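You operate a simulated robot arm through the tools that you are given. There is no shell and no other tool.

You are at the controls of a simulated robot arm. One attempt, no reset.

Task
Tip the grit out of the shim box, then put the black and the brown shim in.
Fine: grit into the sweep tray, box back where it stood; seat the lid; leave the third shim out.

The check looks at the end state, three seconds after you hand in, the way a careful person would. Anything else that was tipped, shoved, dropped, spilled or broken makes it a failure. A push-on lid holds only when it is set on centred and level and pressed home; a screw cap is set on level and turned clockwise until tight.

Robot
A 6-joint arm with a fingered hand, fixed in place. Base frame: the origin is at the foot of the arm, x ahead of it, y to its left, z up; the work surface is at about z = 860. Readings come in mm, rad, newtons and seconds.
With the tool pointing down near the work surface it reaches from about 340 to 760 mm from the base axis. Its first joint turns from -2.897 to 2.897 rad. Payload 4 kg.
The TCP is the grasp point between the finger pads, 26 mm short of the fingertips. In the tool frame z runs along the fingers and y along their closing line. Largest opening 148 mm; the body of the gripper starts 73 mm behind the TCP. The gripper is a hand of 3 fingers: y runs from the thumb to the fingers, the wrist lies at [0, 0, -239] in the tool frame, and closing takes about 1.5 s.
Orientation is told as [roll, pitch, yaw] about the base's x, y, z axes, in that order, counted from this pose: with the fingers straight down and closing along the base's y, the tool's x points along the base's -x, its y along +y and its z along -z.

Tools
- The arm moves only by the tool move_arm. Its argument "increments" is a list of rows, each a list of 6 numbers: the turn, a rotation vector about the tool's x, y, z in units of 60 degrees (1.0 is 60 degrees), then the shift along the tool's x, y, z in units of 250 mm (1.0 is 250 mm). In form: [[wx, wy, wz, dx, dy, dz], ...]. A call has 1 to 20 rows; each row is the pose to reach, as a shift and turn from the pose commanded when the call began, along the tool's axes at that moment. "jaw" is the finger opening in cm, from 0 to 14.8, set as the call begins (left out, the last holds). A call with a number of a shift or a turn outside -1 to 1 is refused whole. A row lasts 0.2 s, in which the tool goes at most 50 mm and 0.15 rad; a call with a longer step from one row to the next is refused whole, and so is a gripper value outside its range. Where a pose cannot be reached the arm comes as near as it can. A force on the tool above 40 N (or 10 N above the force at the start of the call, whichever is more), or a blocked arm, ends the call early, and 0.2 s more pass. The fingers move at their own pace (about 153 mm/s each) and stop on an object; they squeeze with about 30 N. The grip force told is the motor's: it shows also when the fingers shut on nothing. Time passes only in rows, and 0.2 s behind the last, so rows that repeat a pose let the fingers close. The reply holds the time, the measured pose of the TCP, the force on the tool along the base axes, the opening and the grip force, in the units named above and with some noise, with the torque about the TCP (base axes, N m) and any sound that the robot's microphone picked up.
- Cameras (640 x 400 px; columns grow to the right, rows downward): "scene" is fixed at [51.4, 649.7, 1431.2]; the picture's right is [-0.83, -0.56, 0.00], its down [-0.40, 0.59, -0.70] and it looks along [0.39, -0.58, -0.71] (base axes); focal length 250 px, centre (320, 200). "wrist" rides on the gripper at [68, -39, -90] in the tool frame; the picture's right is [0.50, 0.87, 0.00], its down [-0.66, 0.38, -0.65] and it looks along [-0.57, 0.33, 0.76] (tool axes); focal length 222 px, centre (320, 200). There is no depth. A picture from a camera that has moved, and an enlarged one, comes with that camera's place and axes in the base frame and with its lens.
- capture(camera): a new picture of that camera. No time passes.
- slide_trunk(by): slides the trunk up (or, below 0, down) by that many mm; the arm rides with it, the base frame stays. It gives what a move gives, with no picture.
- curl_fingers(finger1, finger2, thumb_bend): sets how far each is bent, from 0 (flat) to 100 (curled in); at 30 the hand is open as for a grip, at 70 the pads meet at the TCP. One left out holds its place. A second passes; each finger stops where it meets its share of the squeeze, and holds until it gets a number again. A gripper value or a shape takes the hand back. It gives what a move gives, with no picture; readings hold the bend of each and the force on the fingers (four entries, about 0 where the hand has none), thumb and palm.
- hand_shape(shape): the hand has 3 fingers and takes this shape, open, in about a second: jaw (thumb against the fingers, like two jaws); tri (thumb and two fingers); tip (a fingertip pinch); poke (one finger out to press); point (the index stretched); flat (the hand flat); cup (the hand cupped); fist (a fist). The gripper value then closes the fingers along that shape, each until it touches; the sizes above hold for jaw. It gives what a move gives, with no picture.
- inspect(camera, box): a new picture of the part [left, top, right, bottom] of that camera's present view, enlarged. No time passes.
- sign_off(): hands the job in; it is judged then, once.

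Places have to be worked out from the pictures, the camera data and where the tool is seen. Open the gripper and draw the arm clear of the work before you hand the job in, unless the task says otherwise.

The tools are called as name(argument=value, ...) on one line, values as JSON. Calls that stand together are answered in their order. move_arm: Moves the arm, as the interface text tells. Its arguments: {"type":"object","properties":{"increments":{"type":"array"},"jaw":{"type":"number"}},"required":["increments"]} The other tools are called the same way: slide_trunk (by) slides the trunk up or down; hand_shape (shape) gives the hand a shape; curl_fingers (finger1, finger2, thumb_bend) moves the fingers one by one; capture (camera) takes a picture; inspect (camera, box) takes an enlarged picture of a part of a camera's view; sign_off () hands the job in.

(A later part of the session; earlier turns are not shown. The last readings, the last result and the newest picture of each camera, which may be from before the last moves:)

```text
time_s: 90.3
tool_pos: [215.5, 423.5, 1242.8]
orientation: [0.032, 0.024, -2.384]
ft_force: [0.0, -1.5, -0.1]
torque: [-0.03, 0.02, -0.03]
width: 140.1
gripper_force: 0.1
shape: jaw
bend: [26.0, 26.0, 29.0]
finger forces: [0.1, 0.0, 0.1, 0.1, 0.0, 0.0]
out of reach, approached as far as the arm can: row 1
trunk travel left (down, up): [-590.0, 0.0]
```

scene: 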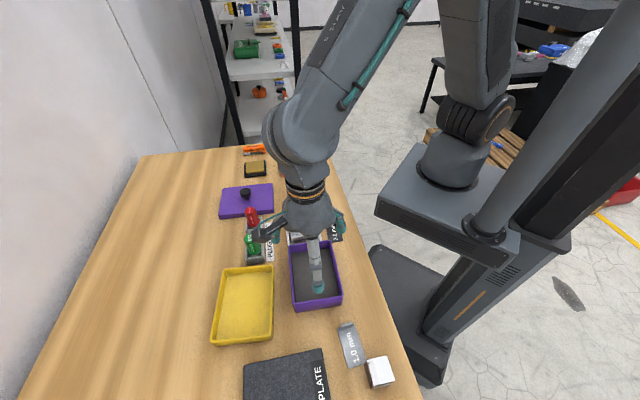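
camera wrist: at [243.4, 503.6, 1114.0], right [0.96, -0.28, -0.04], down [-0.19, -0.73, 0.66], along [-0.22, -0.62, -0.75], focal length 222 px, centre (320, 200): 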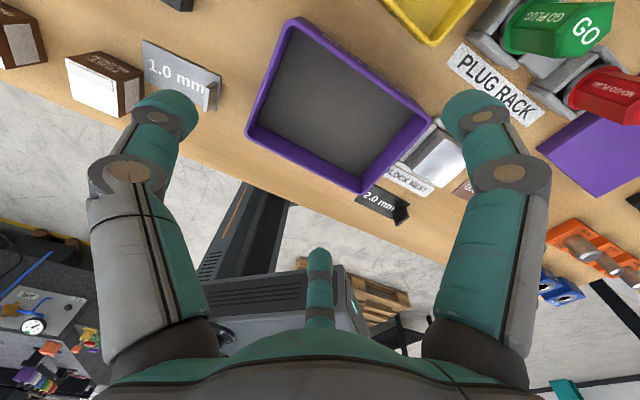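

The hand is up at z=1243, tilted by about 2° because I over-corrected. I level it now, and then slide the trunk down.

move_arm(increments=[[0.0306, -0.0229, 0, 0, 0, 0], [0.0306, -0.0229, 0, 0, 0, 0]])

slide_trunk(by=-215)

capture(camera="scene")

```text
time_s: 90.9
tool_pos: [215.6, 424.2, 1242.1]
orientation: [-0.002, -0.001, -2.385]
ft_force: [0.8, 0.4, -0.5]
torque: [-0.01, 0.01, -0.01]
width: 140.1
gripper_force: 0.1
shape: jaw
bend: [26.0, 26.0, 29.0]
finger forces: [0.0, 0.0, 0.1, 0.0, 0.0, 0.0]
trunk travel left (down, up): [-590.0, 0.0]
```

```text
time_s: 93.2
tool_pos: [215.7, 424.3, 1027.2]
orientation: [-0.002, 0.003, -2.384]
ft_force: [-0.2, 0.7, -0.1]
torque: [0.03, -0.03, -0.01]
width: 139.9
gripper_force: 0.1
shape: jaw
bend: [26.0, 26.0, 29.0]
finger forces: [0.1, 0.0, 0.0, 0.0, 0.0, 0.0]
trunk travel left (down, up): [-375.0, 215.0]
```

```text
taken
```

scene: 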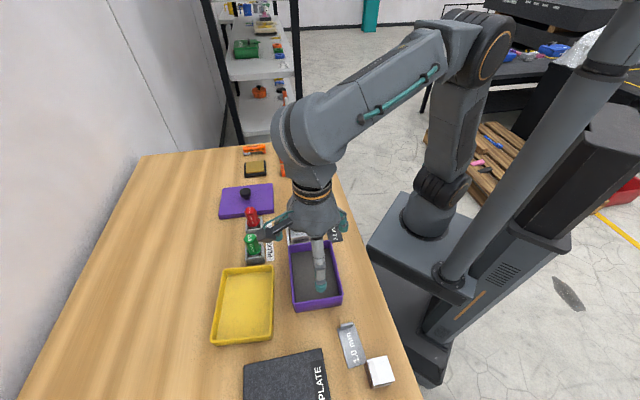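

The trunk is down and the hand is level at (215.7, 424.3, 1027) with plenty of wrist bend. I look at the box beneath the hand to check the alignment before descending.

capture(camera="wrist")

inspect(camera="wrist", box=[230, 0, 450, 140])

inspect(camera="wrist", box=[230, 80, 450, 220])

```text
taken
camera wrist: at [236.6, 499.4, 1115.9], right [0.96, -0.29, 0.0], down [-0.22, -0.73, 0.65], along [-0.19, -0.63, -0.76], focal length 222 px, centre (320, 200)
```

wrist: 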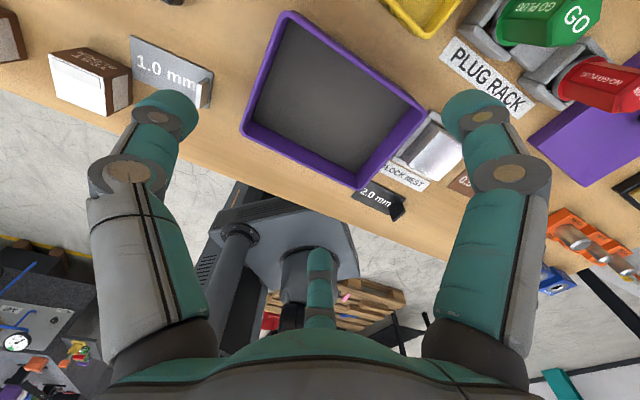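

```text
2.86 times, centred on (340, 70) of wrist
camera zoom: at [236.6, 499.4, 1115.9], right [0.96, -0.29, 0.0], down [-0.22, -0.73, 0.65], along [-0.19, -0.63, -0.76], focal length 635 px, centre (263, 571)
```

zoom: 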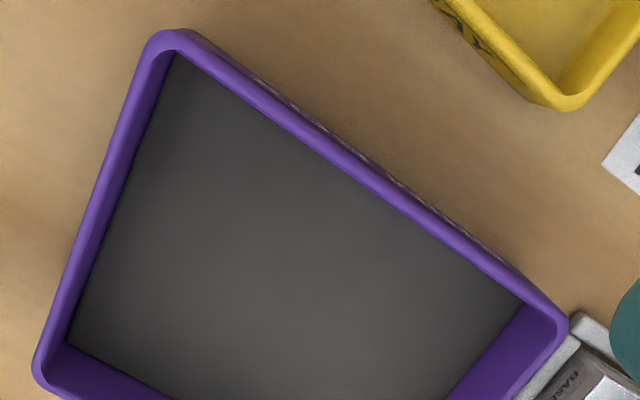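

```text
2.86 times, centred on (340, 150) of wrist
camera zoom: at [236.6, 499.4, 1115.9], right [0.96, -0.29, 0.0], down [-0.22, -0.73, 0.65], along [-0.19, -0.63, -0.76], focal length 635 px, centre (263, 343)
```

zoom: 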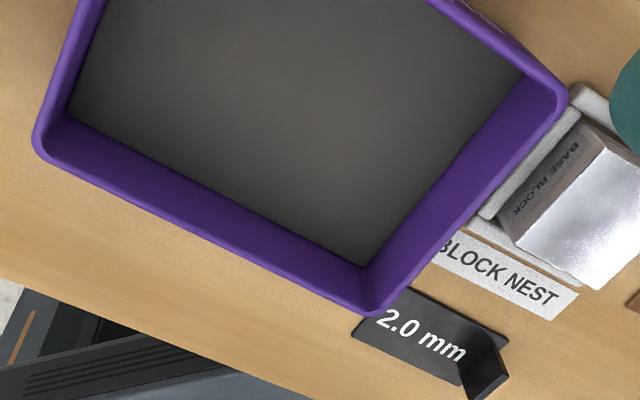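

The hand is within about 1 mm of the wanted grasp centre, and the box reads 109 × 147 mm at about 133°. I lower to z≈940, just above the rim, and look again.

move_arm(increments=[[0, 0, 0, 0, 0, 0.1], [0, 0, 0, 0, 0, 0.2], [0, 0, 0, 0, 0, 0.3], [0, 0, 0, 0, 0, 0.348], [0, 0, 0, 0, 0, 0.348]], jaw=14.0)

capture(camera="wrist")

inspect(camera="scene", box=[240, 190, 400, 330])

```text
time_s: 94.4
tool_pos: [215.7, 427.4, 937.3]
orientation: [0.0, 0.002, -2.384]
ft_force: [-0.1, -0.4, 1.2]
torque: [-0.02, 0.01, -0.03]
width: 139.9
gripper_force: 0.0
shape: jaw
bend: [26.0, 26.0, 29.0]
finger forces: [0.1, 0.1, 0.0, 0.1, 0.1, 0.1]
trunk travel left (down, up): [-375.0, 215.0]
```

```text
taken
camera wrist: at [236.1, 501.8, 1026.0], right [0.96, -0.29, 0.0], down [-0.22, -0.73, 0.65], along [-0.19, -0.63, -0.76], focal length 222 px, centre (320, 200)
```

wrist: 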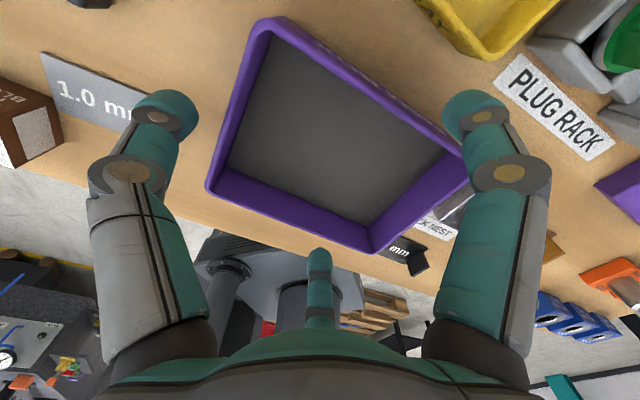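

```text
2.86 times, centred on (320, 260) of scene
camera zoom: at [51.4, 649.7, 1431.2], right [-0.83, -0.56, 0.0], down [-0.4, 0.59, -0.7], along [0.39, -0.58, -0.71], focal length 714 px, centre (320, 29)
```

zoom: 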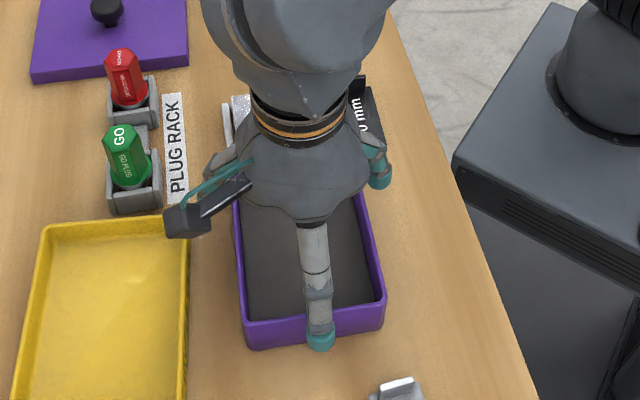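

The thumb looks centred just outside the near short wall. The y reading is 3 mm off what I asked, so I hold still one step and read again.

move_arm(increments=[[0, 0, 0, 0, 0, 0], [0, 0, 0, 0, 0, 0]])

inspect(camera="wrist", box=[200, 0, 520, 200])

inspect(camera="wrist", box=[200, 140, 440, 290])

```text
time_s: 95.0
tool_pos: [215.0, 427.6, 937.5]
orientation: [-0.002, 0.002, -2.384]
ft_force: [0.4, 0.1, -0.8]
torque: [0.02, 0.04, 0.01]
width: 139.8
gripper_force: 0.0
shape: jaw
bend: [26.0, 26.0, 29.0]
finger forces: [0.1, 0.0, 0.1, 0.0, 0.0, 0.0]
trunk travel left (down, up): [-375.0, 215.0]
```

```text
2.00 times, centred on (360, 100) of wrist
camera zoom: at [236.1, 501.7, 1026.3], right [0.96, -0.29, 0.0], down [-0.22, -0.73, 0.65], along [-0.19, -0.63, -0.76], focal length 444 px, centre (240, 400)
```

zoom: 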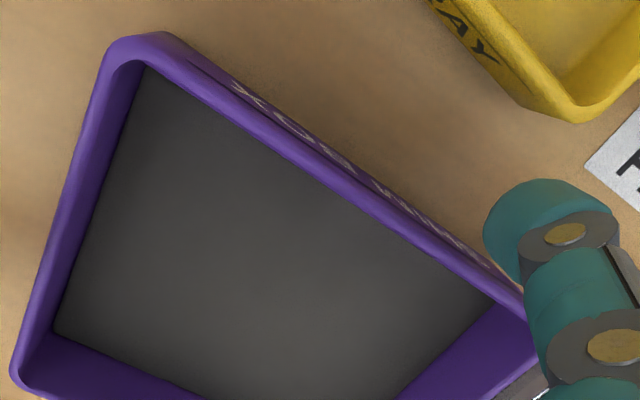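

```text
2.67 times, centred on (320, 215) of wrist
camera zoom: at [236.1, 501.7, 1026.3], right [0.96, -0.29, 0.0], down [-0.22, -0.73, 0.65], along [-0.19, -0.63, -0.76], focal length 592 px, centre (320, 160)
```

zoom: 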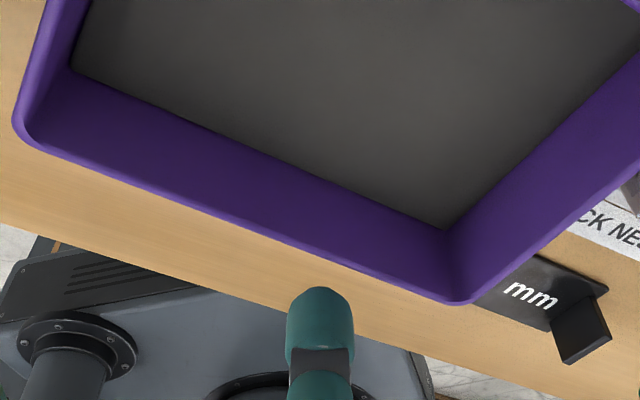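

The true position is (215.2, 427.5), about 3 mm off along the long axis. I correct that and lower to z≈893, where the pads straddle the walls.

move_arm(increments=[[0, 0, 0, -0.003, 0.011, 0.0], [0, 0, 0, -0.003, 0.011, 0.06], [0, 0, 0, -0.003, 0.011, 0.12], [0, 0, 0, -0.003, 0.011, 0.176], [0, 0, 0, -0.003, 0.011, 0.176]], jaw=14.0)

inspect(camera="scene", box=[240, 190, 400, 330])

capture(camera="wrist")

```text
time_s: 96.2
tool_pos: [216.4, 422.8, 893.1]
orientation: [-0.002, 0.0, -2.384]
ft_force: [-0.1, -0.6, 0.5]
torque: [-0.02, -0.01, 0.0]
width: 140.0
gripper_force: 0.1
shape: jaw
bend: [26.0, 26.0, 29.0]
finger forces: [0.2, 0.0, 0.1, 0.1, 0.1, 0.0]
trunk travel left (down, up): [-375.0, 215.0]
```

```text
2.86 times, centred on (320, 260) of scene
camera zoom: at [51.4, 649.7, 1431.2], right [-0.83, -0.56, 0.0], down [-0.4, 0.59, -0.7], along [0.39, -0.58, -0.71], focal length 714 px, centre (320, 29)
```

zoom: 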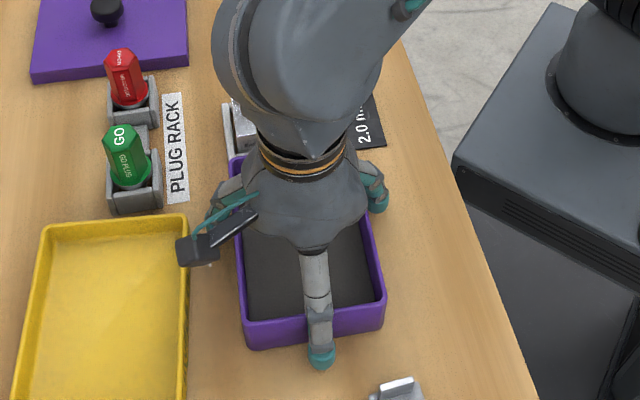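

```text
taken
camera wrist: at [237.1, 498.8, 983.2], right [0.96, -0.29, 0.0], down [-0.22, -0.73, 0.65], along [-0.19, -0.63, -0.76], focal length 222 px, centre (320, 200)
```

wrist: 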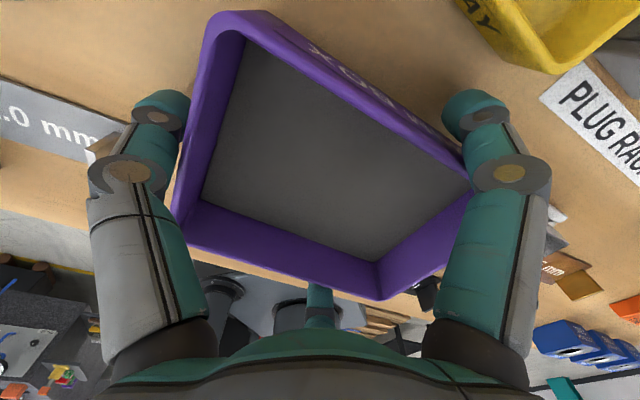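

All three fingers stand outside the walls with no contact. I close the hand on the box slowly and watch the width and finger forces.

move_arm(increments=[[0, 0, 0, 0, 0, 0], [0, 0, 0, 0, 0, 0], [0, 0, 0, 0, 0, 0], [0, 0, 0, 0, 0, 0], [0, 0, 0, 0, 0, 0]], jaw=12.6)

capture(camera="wrist")

inspect(camera="scene", box=[240, 190, 400, 330])

```text
time_s: 97.4
tool_pos: [214.7, 423.5, 893.7]
orientation: [-0.002, 0.001, -2.383]
ft_force: [-0.2, -0.3, -1.0]
torque: [0.0, 0.04, 0.02]
width: 123.0
gripper_force: 30.1
shape: jaw
bend: [25.0, 26.0, 38.0]
finger forces: [25.2, 24.9, 0.0, 0.1, 27.9, 0.0]
trunk travel left (down, up): [-375.0, 215.0]
```

```text
taken
camera wrist: at [237.1, 498.9, 983.4], right [0.96, -0.29, 0.0], down [-0.22, -0.73, 0.65], along [-0.19, -0.63, -0.76], focal length 222 px, centre (320, 200)
```

wrist: 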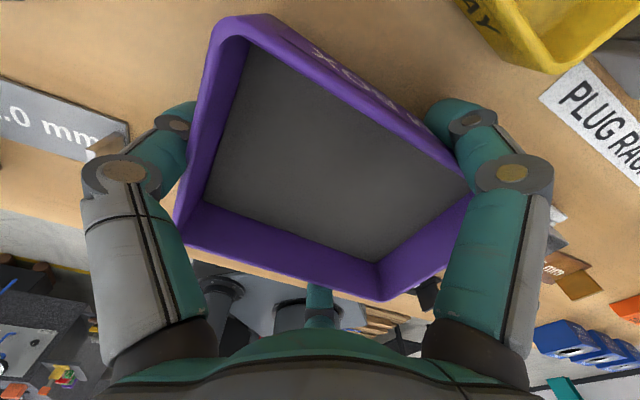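

```text
2.86 times, centred on (320, 260) of scene
camera zoom: at [51.4, 649.7, 1431.2], right [-0.83, -0.56, 0.0], down [-0.4, 0.59, -0.7], along [0.39, -0.58, -0.71], focal length 714 px, centre (320, 29)
```

zoom: 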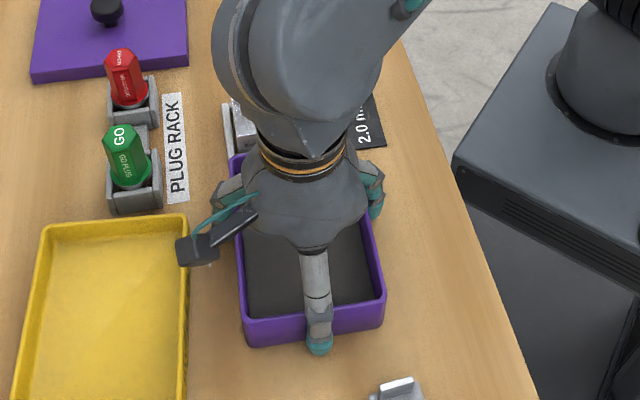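

A solid three-point grip: 25, 25 and 28 N on the two fingers and thumb at 123 mm, and the box has hardly moved. I note this as the put-back pose, (215.5, 423.2, 893.4) at yaw -2.384, and lift 40 mm to check that it holds level.

move_arm(increments=[[0, 0, 0, 0, 0, -0.04], [0, 0, 0, 0, 0, -0.08], [0, 0, 0, 0, 0, -0.12], [0, 0, 0, 0, 0, -0.16], [0, 0, 0, 0, 0, -0.16]])

capture(camera="scene")

capture(camera="wrist")

```text
time_s: 98.6
tool_pos: [216.6, 421.4, 936.3]
orientation: [0.0, 0.003, -2.384]
ft_force: [0.6, 0.2, -2.2]
torque: [-0.03, 0.0, -0.02]
width: 123.1
gripper_force: 30.2
shape: jaw
bend: [25.0, 26.0, 38.0]
finger forces: [25.3, 24.9, 0.0, 0.1, 28.0, 0.1]
trunk travel left (down, up): [-375.0, 215.0]
```

```text
taken
```

scene: 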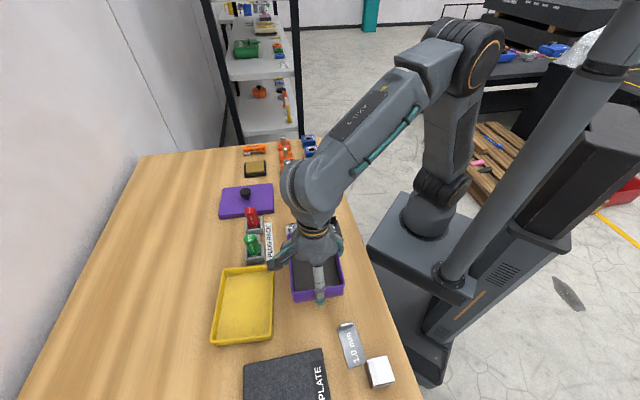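

```text
taken
camera wrist: at [237.8, 496.7, 1025.8], right [0.96, -0.29, 0.0], down [-0.22, -0.73, 0.65], along [-0.19, -0.63, -0.76], focal length 222 px, centre (320, 200)
```

wrist: 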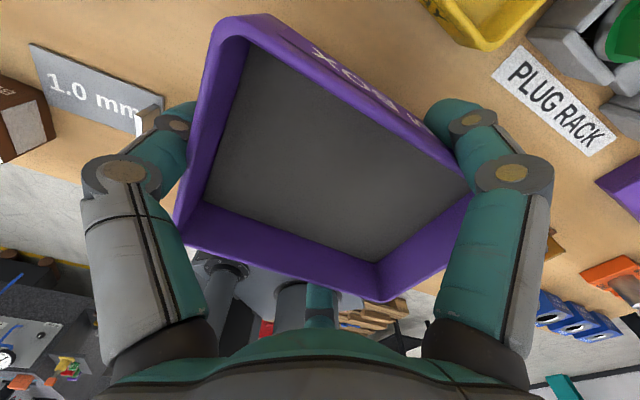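

The box is lifted, level and steady, and weighs about 2.3 N. I raise it straight up another 120 mm.

move_arm(increments=[[0, 0, 0, 0, 0, -0.08], [0, 0, 0, 0, 0, -0.16], [0, 0, 0, 0, 0, -0.24], [0, 0, 0, 0, 0, -0.32], [0, 0, 0, 0, 0, -0.4], [0, 0, 0, 0, 0, -0.48], [0, 0, 0, 0, 0, -0.48]])

```text
time_s: 100.2
tool_pos: [217.8, 421.7, 1054.9]
orientation: [-0.002, 0.003, -2.383]
ft_force: [1.1, -0.3, -1.7]
torque: [0.01, 0.01, -0.01]
width: 123.2
gripper_force: 29.9
shape: jaw
bend: [25.0, 26.0, 38.0]
finger forces: [25.3, 25.0, 0.0, 0.0, 27.8, 0.0]
trunk travel left (down, up): [-375.0, 215.0]
```

Steady at z=1055. I carry it level over the tray, yawing slowly to -π on the way.

move_arm(increments=[[0, 0, 0.0723, 0.065, -0.0143, 0], [0, 0, 0.1446, 0.13, -0.0287, 0], [0, 0, 0.2169, 0.195, -0.043, 0], [0, 0, 0.2892, 0.26, -0.0574, 0], [0, 0, 0.3615, 0.325, -0.0717, 0], [0, 0, 0.4338, 0.39, -0.086, 0], [0, 0, 0.5061, 0.455, -0.1, 0], [0, 0, 0.5784, 0.52, -0.1147, 0], [0, 0, 0.6507, 0.585, -0.129, 0], [0, 0, 0.723, 0.65, -0.1434, 0], [0, 0, 0.723, 0.65, -0.1434, 0]])

capture(camera="scene")

capture(camera="wrist")

```text
time_s: 102.6
tool_pos: [310.6, 559.7, 1054.8]
orientation: [0.0, 0.0, 3.142]
ft_force: [0.4, 0.8, -2.2]
torque: [0.02, 0.04, 0.03]
width: 123.1
gripper_force: 29.8
shape: jaw
bend: [25.0, 26.0, 38.0]
finger forces: [25.2, 24.8, 0.0, 0.0, 27.8, 0.0]
trunk travel left (down, up): [-375.0, 215.0]
```

```text
taken
```

scene: 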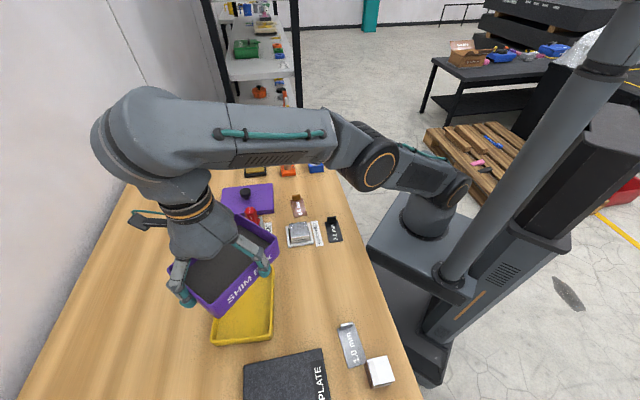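

```text
taken
camera wrist: at [377.4, 599.1, 1143.6], right [0.5, -0.87, 0.0], down [-0.66, -0.38, 0.65], along [-0.57, -0.33, -0.76], focal length 222 px, centre (320, 200)
```

wrist: 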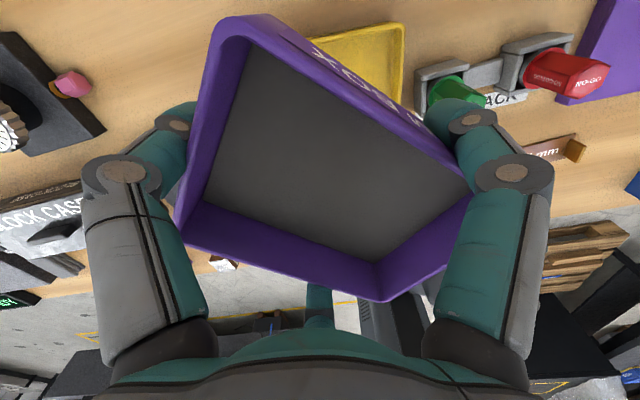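

The box hangs over the tray and the grip is steady. I begin the tilt slowly to 40°, moving outward so the pouring lip stays over the tray.

move_arm(increments=[[0.0667, 0, 0, 0, -0.015, 0], [0.1333, 0, 0, 0, -0.031, 0], [0.2, 0, 0, 0, -0.047, 0], [0.2667, 0, 0, 0, -0.064, 0], [0.3333, 0, 0, 0, -0.083, 0], [0.4, 0, 0, 0, -0.104, 0], [0.4667, 0, 0, 0, -0.127, 0], [0.5333, 0, 0, 0, -0.152, 0], [0.6, 0, 0, 0, -0.176, 0], [0.6667, 0, 0, 0, -0.2, 0], [0.6667, 0, 0, 0, -0.2, 0]])

capture(camera="scene")

capture(camera="wrist")

```text
time_s: 105.0
tool_pos: [309.5, 609.0, 1055.9]
orientation: [-0.698, -0.001, 3.142]
ft_force: [-0.3, -0.2, -1.8]
torque: [-0.03, -0.02, 0.01]
width: 122.8
gripper_force: 30.3
shape: jaw
bend: [25.0, 26.0, 38.0]
finger forces: [25.0, 24.8, 0.0, 0.1, 27.0, 0.0]
trunk travel left (down, up): [-375.0, 215.0]
```

```text
taken
```

scene: 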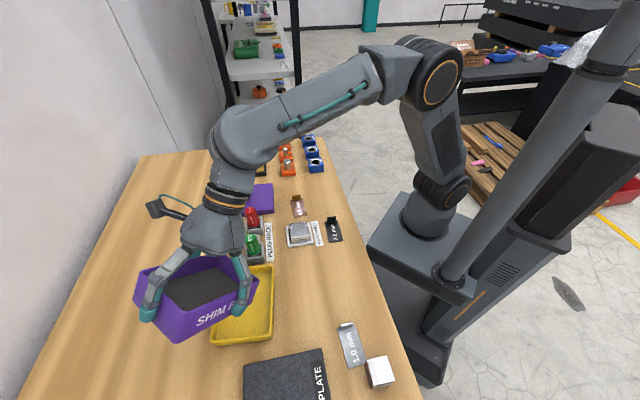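

```text
taken
camera wrist: at [375.6, 581.5, 1147.9], right [0.5, -0.66, -0.56], down [-0.66, -0.71, 0.26], along [-0.57, 0.24, -0.79], focal length 222 px, centre (320, 200)
```

wrist: 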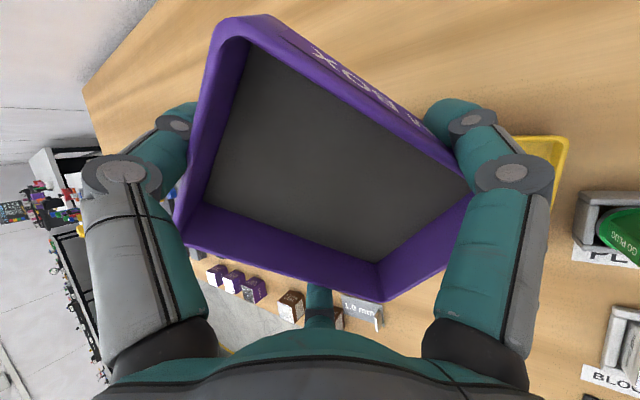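

At 40° nothing has slid yet, and the lip is at about (310, 535), over the tray. I tilt slowly to 60°, keeping the lip over the tray's middle.

move_arm(increments=[[0.0667, 0, 0, 0, -0.0245, 0.0206], [0.1333, 0, 0, 0, -0.0245, 0.0206], [0.2, 0, 0, 0, -0.0184, 0.0154], [0.2667, 0, 0, 0, -0.0092, 0.0077], [0.3333, 0, 0, 0, -0.0031, 0.0026], [0.3333, 0, 0, 0, -0.0031, 0.0026]])

capture(camera="scene")

capture(camera="wrist")

```text
time_s: 106.4
tool_pos: [310.9, 610.9, 1056.6]
orientation: [-1.05, 0.0, 3.141]
ft_force: [0.0, -0.4, -1.7]
torque: [0.0, 0.0, -0.03]
width: 122.8
gripper_force: 30.1
shape: jaw
bend: [25.0, 26.0, 38.0]
finger forces: [24.9, 24.8, 0.0, 0.0, 26.7, 0.1]
trunk travel left (down, up): [-375.0, 215.0]
```

```text
taken
```

scene: 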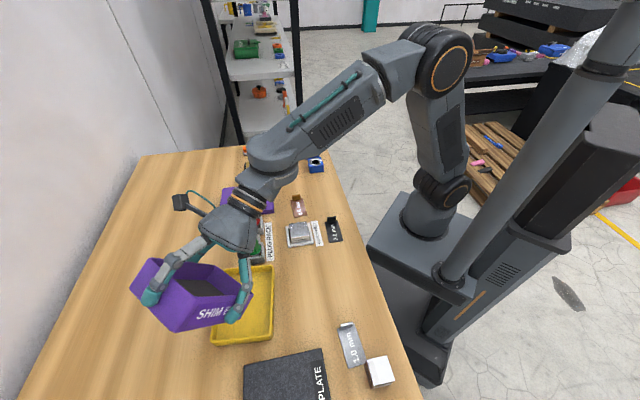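

```text
taken
camera wrist: at [376.7, 551.8, 1133.7], right [0.5, -0.43, -0.75], down [-0.66, -0.76, 0.0], along [-0.57, 0.49, -0.66], focal length 222 px, centre (320, 200)
```

wrist: 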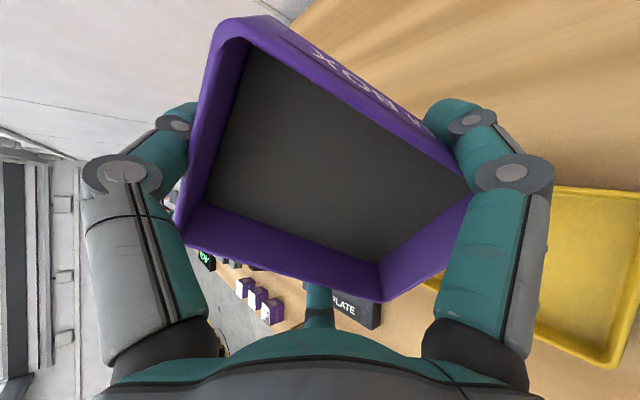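

Still nothing has slid at 60°. I continue to 80° with the lip held over the tray's middle.

move_arm(increments=[[0.0667, 0, 0, 0, 0.01, -0.0173], [0.1333, 0, 0, 0, 0.018, -0.0312], [0.2, 0, 0, 0, 0.028, -0.0485], [0.2667, 0, 0, 0, 0.04, -0.0693], [0.3333, 0, 0, 0, 0.05, -0.0866], [0.3333, 0, 0, 0, 0.05, -0.0866]])

capture(camera="scene")

capture(camera="wrist")

```text
time_s: 107.8
tool_pos: [309.4, 585.0, 1055.4]
orientation: [-1.398, 0.0, 3.141]
ft_force: [0.7, -0.7, -1.0]
torque: [0.0, 0.02, 0.02]
width: 122.8
gripper_force: 29.7
shape: jaw
bend: [25.0, 26.0, 38.0]
finger forces: [24.6, 24.7, 0.0, 0.0, 26.5, 0.0]
trunk travel left (down, up): [-375.0, 215.0]
```

```text
taken
```

scene: 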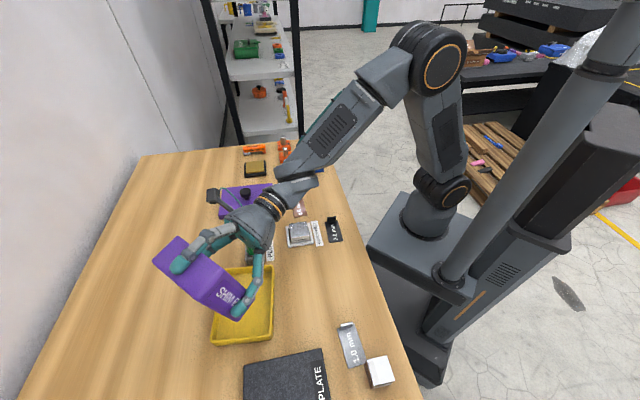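

```text
taken
camera wrist: at [375.9, 502.7, 1108.7], right [0.5, -0.15, -0.85], down [-0.66, -0.71, -0.26], along [-0.57, 0.69, -0.45], focal length 222 px, centre (320, 200)
```

wrist: 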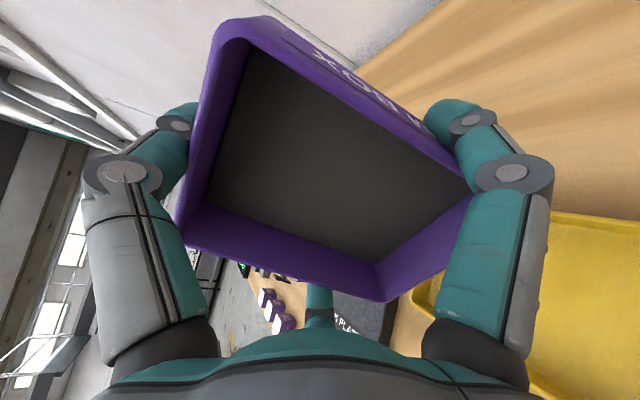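

The weight reading has dropped from about -2.2 to -1.0 N, so grit may be pouring. I enlarge the box interior and the tray.

inspect(camera="wrist", box=[180, 10, 500, 310])

inspect(camera="scene", box=[140, 220, 300, 350])

inspect(camera="wrist", box=[400, 200, 640, 400])

```text
1.33 times, centred on (340, 160) of wrist
camera zoom: at [375.9, 502.7, 1108.7], right [0.5, -0.15, -0.85], down [-0.66, -0.71, -0.26], along [-0.57, 0.69, -0.45], focal length 296 px, centre (293, 253)
```

zoom: 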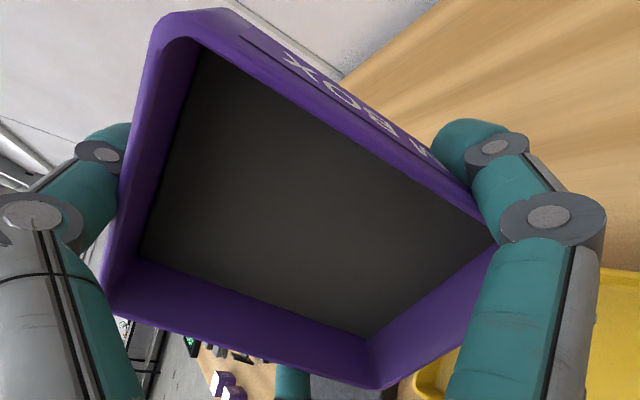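

```text
3.08 times, centred on (220, 285) of scene
camera zoom: at [51.4, 649.7, 1431.2], right [-0.83, -0.56, 0.0], down [-0.4, 0.59, -0.7], along [0.39, -0.58, -0.71], focal length 768 px, centre (628, -62)
```

zoom: 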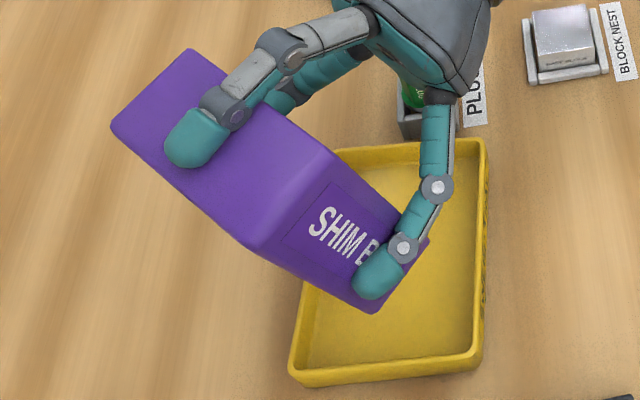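

```text
2.00 times, centred on (520, 300) of wrist
camera zoom: at [375.9, 502.7, 1108.7], right [0.5, -0.15, -0.85], down [-0.66, -0.71, -0.26], along [-0.57, 0.69, -0.45], focal length 444 px, centre (-80, 0)
```

zoom: 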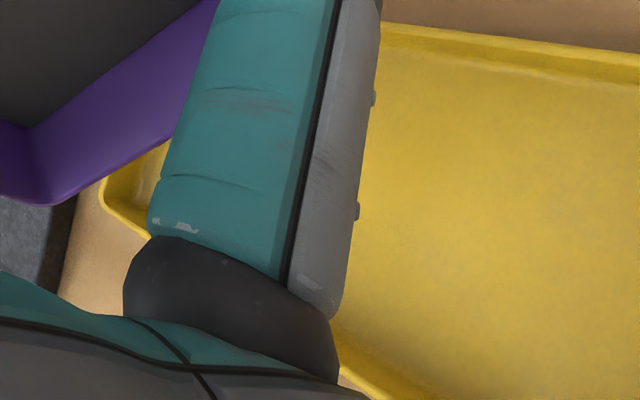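

No grit shows in the tray yet, and the dark layer still sits in the box. I continue to 100° with the lip over the tray's middle.

move_arm(increments=[[0.0667, 0, 0, 0, 0.0028, -0.0158], [0.1333, 0, 0, 0, 0.0063, -0.0355], [0.2, 0, 0, 0, 0.0104, -0.0591], [0.2667, 0, 0, 0, 0.0146, -0.0827], [0.3333, 0, 0, 0, 0.0187, -0.1064], [0.3333, 0, 0, 0, 0.0187, -0.1064]])

capture(camera="scene")

capture(camera="wrist")

inspect(camera="scene", box=[140, 220, 300, 350])

```text
time_s: 109.2
tool_pos: [311.3, 558.1, 1054.8]
orientation: [-1.748, 0.0, 3.142]
ft_force: [-0.7, -0.7, -0.7]
torque: [-0.04, 0.0, 0.02]
width: 122.8
gripper_force: 30.7
shape: jaw
bend: [25.0, 26.0, 38.0]
finger forces: [24.7, 24.6, 0.1, 0.0, 26.4, 0.0]
trunk travel left (down, up): [-375.0, 215.0]
```

```text
taken
```

scene: 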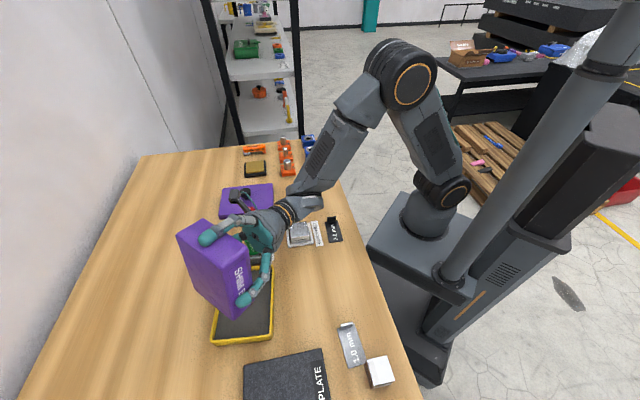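

```text
taken
camera wrist: at [377.8, 463.5, 1076.9], right [0.5, 0.15, -0.85], down [-0.66, -0.58, -0.49], along [-0.57, 0.8, -0.19], focal length 222 px, centre (320, 200)
```

wrist: 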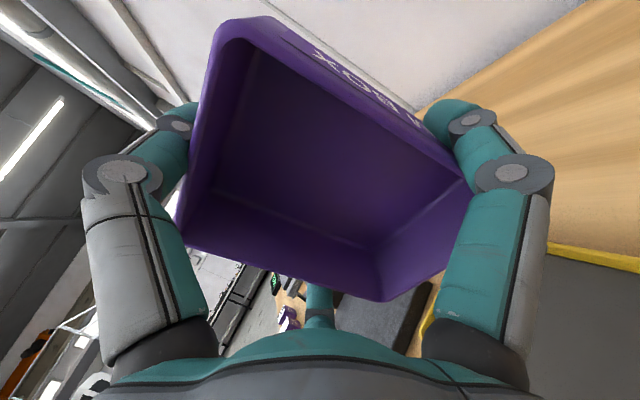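

```text
3.08 times, centred on (220, 285) of scene
camera zoom: at [51.4, 649.7, 1431.2], right [-0.83, -0.56, 0.0], down [-0.4, 0.59, -0.7], along [0.39, -0.58, -0.71], focal length 768 px, centre (628, -62)
```

zoom: 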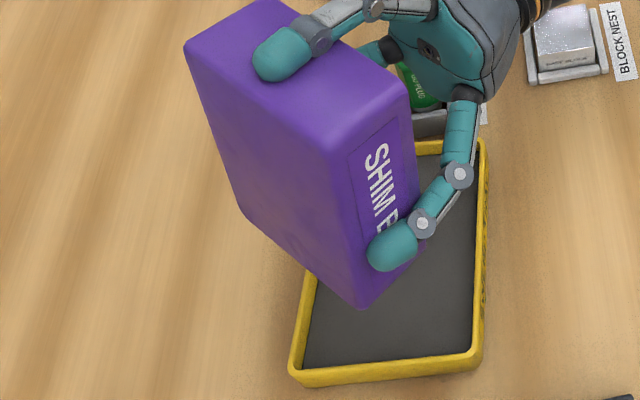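

The grit has gone over: the tray now holds the dark layer and the box inside is bare purple. I look closely to be sure the box is empty and nothing fell outside.

inspect(camera="wrist", box=[180, 10, 500, 310])

inspect(camera="scene", box=[190, 230, 350, 370])

```text
1.33 times, centred on (340, 160) of wrist
camera zoom: at [377.8, 463.5, 1076.9], right [0.5, 0.15, -0.85], down [-0.66, -0.58, -0.49], along [-0.57, 0.8, -0.19], focal length 296 px, centre (293, 253)
```

zoom: 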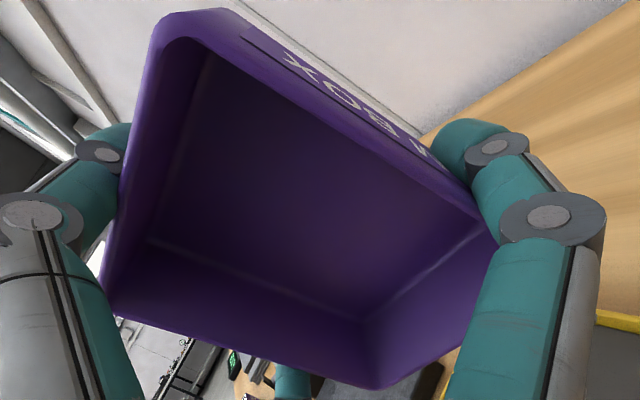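

```text
2.86 times, centred on (270, 300) of scene
camera zoom: at [51.4, 649.7, 1431.2], right [-0.83, -0.56, 0.0], down [-0.4, 0.59, -0.7], along [0.39, -0.58, -0.71], focal length 714 px, centre (463, -86)
```

zoom: 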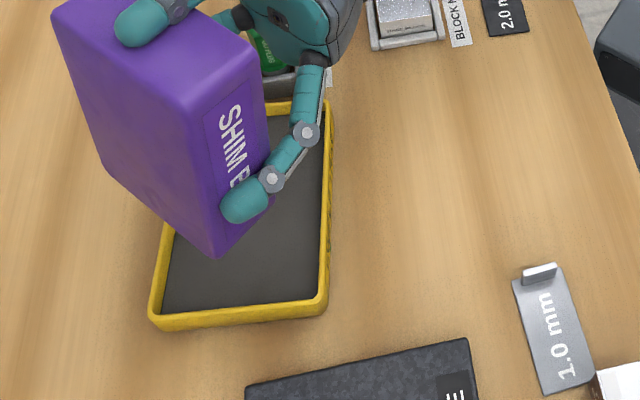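

The box is clean and all the grit is inside the tray. I dwell a moment so any last grains drop, and then tilt back along the same path to 60°.

move_arm(increments=[[0, 0, 0, 0, 0, 0], [0, 0, 0, 0, 0, 0], [0, 0, 0, 0, 0, 0], [0, 0, 0, 0, 0, 0], [0, 0, 0, 0, 0, 0], [0, 0, 0, 0, 0, 0], [-0.1, 0, 0, 0, 0.0062, 0.0355], [-0.2, 0, 0, 0, 0.0125, 0.0709], [-0.3, 0, 0, 0, 0.0174, 0.0985], [-0.4, 0, 0, 0, 0.0229, 0.13], [-0.5, 0, 0, 0, 0.0292, 0.1655], [-0.6, 0, 0, 0, 0.0333, 0.1891], [-0.6667, 0, 0, 0, 0.0361, 0.2049], [-0.6667, 0, 0, 0, 0.0361, 0.2049]])

```text
time_s: 112.2
tool_pos: [310.2, 611.6, 1056.1]
orientation: [-1.049, 0.0, 3.141]
ft_force: [0.6, 0.2, -1.6]
torque: [0.02, -0.02, -0.03]
width: 122.6
gripper_force: 30.0
shape: jaw
bend: [26.0, 26.0, 38.0]
finger forces: [24.3, 24.4, 0.0, 0.0, 26.2, 0.0]
trunk travel left (down, up): [-375.0, 215.0]
```

Grip steady and nothing else moved. I tilt the rest of the way back to level over the tray.

move_arm(increments=[[-0.1, 0, 0, 0, -0.006, 0.0104], [-0.2, 0, 0, 0, -0.012, 0.0208], [-0.3, 0, 0, 0, 0, 0], [-0.4, 0, 0, 0, 0.016, -0.0277], [-0.5, 0, 0, 0, 0.034, -0.0589], [-0.6, 0, 0, 0, 0.052, -0.0901], [-0.7, 0, 0, 0, 0.066, -0.1143], [-0.8, 0, 0, 0, 0.08, -0.1386], [-0.9, 0, 0, 0, 0.092, -0.1593], [-1.0, 0, 0, 0, 0.102, -0.1767], [-1.0, 0, 0, 0, 0.102, -0.1767]])

capture(camera="wrist")

capture(camera="scene")

```text
time_s: 114.6
tool_pos: [311.4, 559.3, 1055.8]
orientation: [-0.001, 0.001, 3.142]
ft_force: [0.1, 0.8, -1.1]
torque: [0.02, 0.0, 0.01]
width: 122.7
gripper_force: 30.0
shape: jaw
bend: [26.0, 26.0, 38.0]
finger forces: [24.2, 24.2, 0.0, 0.0, 26.9, 0.0]
trunk travel left (down, up): [-375.0, 215.0]
```

```text
taken
camera wrist: at [376.5, 598.3, 1144.3], right [0.5, -0.87, 0.0], down [-0.66, -0.38, 0.65], along [-0.57, -0.33, -0.76], focal length 222 px, centre (320, 200)
```

wrist: 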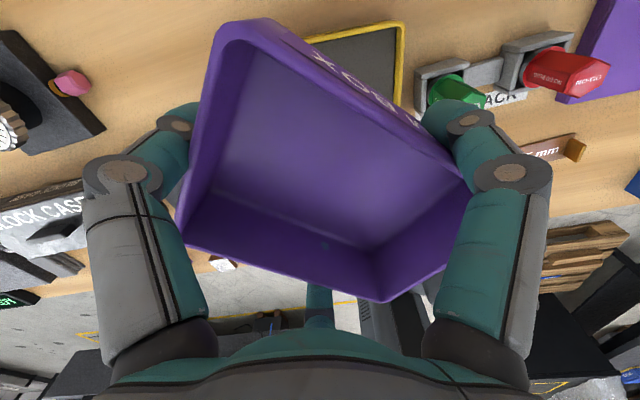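

```text
taken
```

scene: 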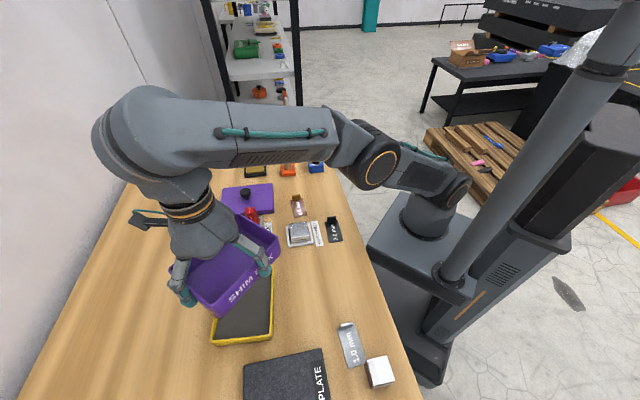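

The box is empty and level. I see a small spot on its inner wall, so I enlarge that before setting it down.

inspect(camera="wrist", box=[260, 190, 400, 290])

inspect(camera="scene", box=[160, 200, 320, 360])

```text
4.00 times, centred on (330, 240) of wrist
camera zoom: at [376.5, 598.3, 1144.3], right [0.5, -0.87, 0.0], down [-0.66, -0.38, 0.65], along [-0.57, -0.33, -0.76], focal length 888 px, centre (280, 40)
```

zoom: 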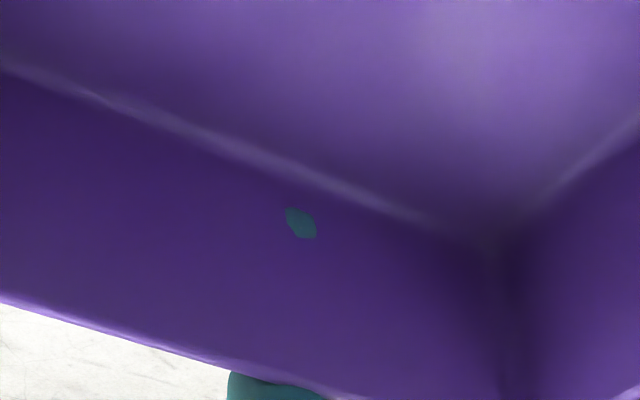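

```text
2.50 times, centred on (240, 280) of scene
camera zoom: at [51.4, 649.7, 1431.2], right [-0.83, -0.56, 0.0], down [-0.4, 0.59, -0.7], along [0.39, -0.58, -0.71], focal length 624 px, centre (520, 0)
```

zoom: 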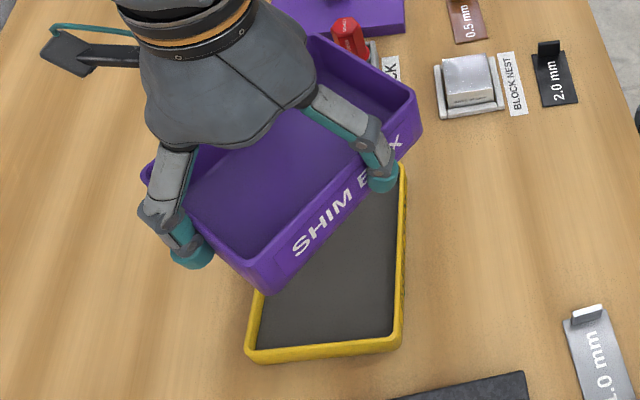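

That spot is only the fingertip showing through the wall in the rendering; the box is empty. I carry it back above its place, undoing the yaw.

move_arm(increments=[[0, 0, -0.0904, -0.0475, 0.0684, 0], [0, 0, -0.1808, -0.095, 0.1368, 0], [0, 0, -0.2711, -0.1424, 0.2052, 0], [0, 0, -0.3615, -0.19, 0.2736, 0], [0, 0, -0.4519, -0.237, 0.342, 0], [0, 0, -0.5423, -0.285, 0.41, 0], [0, 0, -0.6326, -0.332, 0.479, 0], [0, 0, -0.723, -0.3796, 0.5472, 0], [0, 0, -0.723, -0.3796, 0.5472, 0]])

capture(camera="wrist")

```text
time_s: 116.6
tool_pos: [213.9, 421.8, 1056.2]
orientation: [-0.002, 0.002, -2.383]
ft_force: [1.0, -0.5, -1.5]
torque: [0.06, 0.03, -0.01]
width: 122.3
gripper_force: 29.5
shape: jaw
bend: [26.0, 26.0, 38.0]
finger forces: [24.1, 24.4, 0.1, 0.1, 26.7, 0.1]
trunk travel left (down, up): [-375.0, 215.0]
```

```text
taken
camera wrist: at [236.9, 497.1, 1145.2], right [0.96, -0.28, 0.0], down [-0.22, -0.73, 0.65], along [-0.19, -0.63, -0.76], focal length 222 px, centre (320, 200)
```

wrist: 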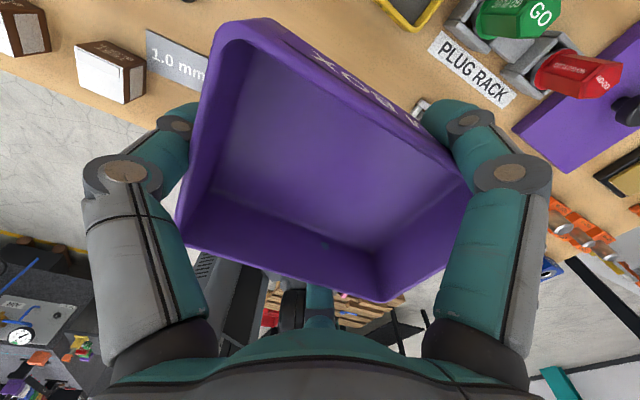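

I'm back above its place at (213.9, 421.8). I lower to about z=925 and re-read before the final set-down.

move_arm(increments=[[0, 0, 0, 0.003, 0, 0.1], [0, 0, 0, 0.006, 0, 0.2], [0, 0, 0, 0.008, 0, 0.3], [0, 0, 0, 0.008, 0, 0.4], [0, 0, 0, 0.008, 0, 0.48], [0, 0, 0, 0.008, 0, 0.524], [0, 0, 0, 0.008, 0, 0.524]])

move_arm(increments=[[0, 0, 0, 0, 0, 0]])

```text
time_s: 118.2
tool_pos: [217.1, 423.4, 925.6]
orientation: [-0.003, 0.001, -2.385]
ft_force: [-0.4, 0.4, -1.4]
torque: [0.04, -0.01, 0.02]
width: 122.5
gripper_force: 30.4
shape: jaw
bend: [26.0, 26.0, 38.0]
finger forces: [24.1, 24.3, 0.0, 0.0, 26.4, 0.0]
trunk travel left (down, up): [-375.0, 215.0]
```

```text
time_s: 118.6
tool_pos: [217.0, 423.8, 926.0]
orientation: [-0.002, 0.002, -2.384]
ft_force: [0.3, 0.2, -2.0]
torque: [0.07, 0.02, 0.02]
width: 122.3
gripper_force: 29.8
shape: jaw
bend: [26.0, 26.0, 38.0]
finger forces: [24.2, 24.3, 0.0, 0.0, 26.5, 0.0]
trunk travel left (down, up): [-375.0, 215.0]
```

At (217.0, 423.6, 926) I'm 1.5 mm off. I correct that and lower the box to its grasp height in small steps.

move_arm(increments=[[0, 0, 0, -0.005, -0.003, 0.03], [0, 0, 0, -0.005, -0.003, 0.06], [0, 0, 0, -0.005, -0.003, 0.085], [0, 0, 0, -0.005, -0.003, 0.105], [0, 0, 0, -0.005, -0.003, 0.118], [0, 0, 0, -0.005, -0.003, 0.126], [0, 0, 0, -0.005, -0.003, 0.126]])

inspect(camera="scene", box=[240, 190, 400, 330])

```text
time_s: 120.2
tool_pos: [215.9, 424.1, 894.7]
orientation: [-0.001, 0.003, -2.383]
ft_force: [0.8, 0.8, 1.0]
torque: [0.09, -0.09, -0.02]
width: 122.2
gripper_force: 29.9
shape: jaw
bend: [26.0, 26.0, 38.0]
finger forces: [24.4, 24.3, 0.0, 0.0, 26.4, 0.0]
trunk travel left (down, up): [-375.0, 215.0]
```

```text
2.86 times, centred on (320, 260) of scene
camera zoom: at [51.4, 649.7, 1431.2], right [-0.83, -0.56, 0.0], down [-0.4, 0.59, -0.7], along [0.39, -0.58, -0.71], focal length 714 px, centre (320, 29)
```

zoom: 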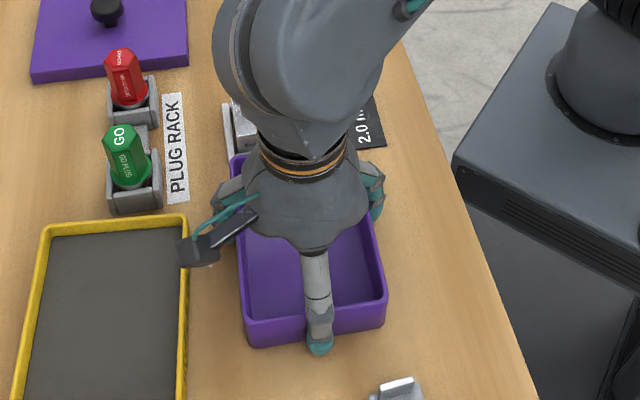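

The force has gone from -1.6 to +1 N: the box rests on the table in its old place. I open the hand to 140 mm.

move_arm(increments=[[0, 0, 0, 0, 0, 0.003], [0, 0, 0, 0, 0, 0.003], [0, 0, 0, 0, 0, 0.003]], jaw=14.0)

capture(camera="wrist")

inspect(camera="scene", box=[240, 190, 400, 330])

```text
time_s: 121.0
tool_pos: [214.4, 424.4, 893.9]
orientation: [-0.001, 0.002, -2.384]
ft_force: [-0.7, -0.6, -0.2]
torque: [-0.01, -0.02, -0.01]
width: 139.9
gripper_force: 0.2
shape: jaw
bend: [27.0, 27.0, 28.0]
finger forces: [0.0, 0.3, 0.1, 0.1, 0.1, 0.0]
trunk travel left (down, up): [-375.0, 215.0]
```

```text
taken
camera wrist: at [236.3, 499.2, 982.4], right [0.96, -0.29, 0.0], down [-0.22, -0.73, 0.65], along [-0.19, -0.63, -0.76], focal length 222 px, centre (320, 200)
```

wrist: 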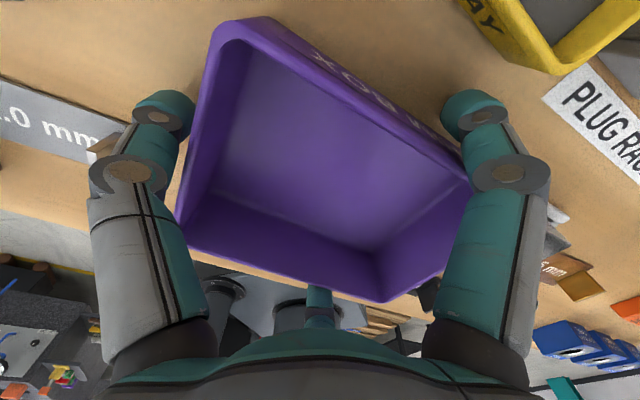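

```text
2.86 times, centred on (320, 260) of scene
camera zoom: at [51.4, 649.7, 1431.2], right [-0.83, -0.56, 0.0], down [-0.4, 0.59, -0.7], along [0.39, -0.58, -0.71], focal length 714 px, centre (320, 29)
```

zoom: 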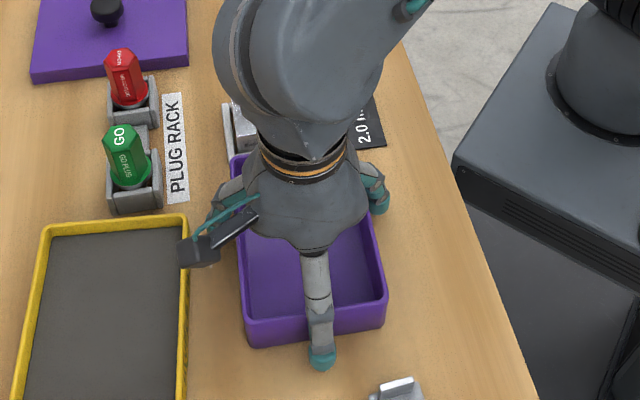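

The box is released back in place. I raise straight up out of its way and then look at the shims.

move_arm(increments=[[0, 0, 0, 0, 0, -0.1], [0, 0, 0, 0, 0, -0.2], [0, 0, 0, 0, 0, -0.3], [0, 0, 0, 0, 0, -0.4], [0, 0, 0, 0, 0, -0.5], [0, 0, 0, 0, 0, -0.6], [0, 0, 0, 0, 0, -0.6]])

capture(camera="wrist")

capture(camera="scene")

```text
time_s: 122.6
tool_pos: [212.7, 423.8, 1042.0]
orientation: [-0.001, 0.002, -2.383]
ft_force: [0.2, 0.6, 0.4]
torque: [0.04, 0.02, 0.02]
width: 139.9
gripper_force: 0.0
shape: jaw
bend: [27.0, 27.0, 28.0]
finger forces: [0.0, 0.0, 0.0, 0.0, 0.0, 0.1]
trunk travel left (down, up): [-375.0, 215.0]
```

```text
taken
camera wrist: at [234.3, 499.4, 1131.3], right [0.96, -0.29, 0.0], down [-0.22, -0.73, 0.65], along [-0.19, -0.63, -0.76], focal length 222 px, centre (320, 200)
```

wrist: 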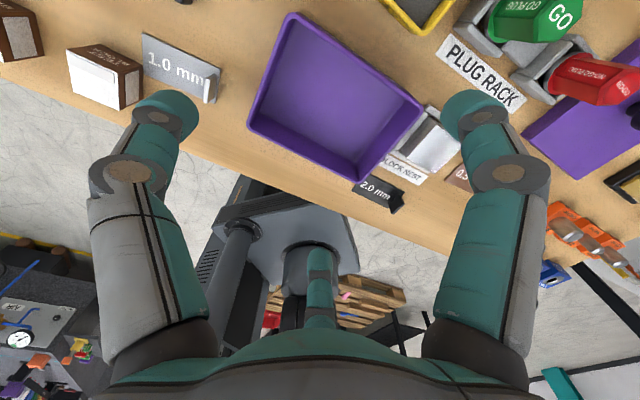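

```text
taken
```

scene: 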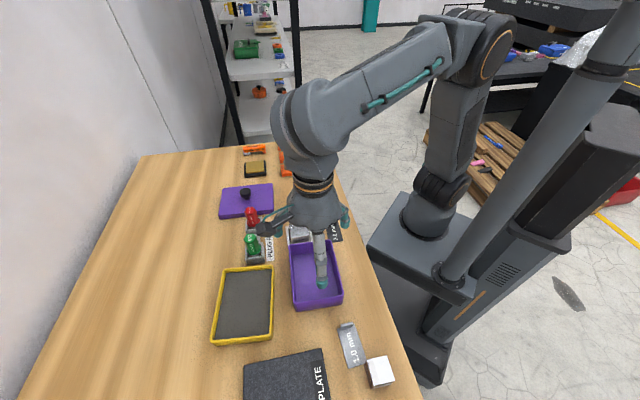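

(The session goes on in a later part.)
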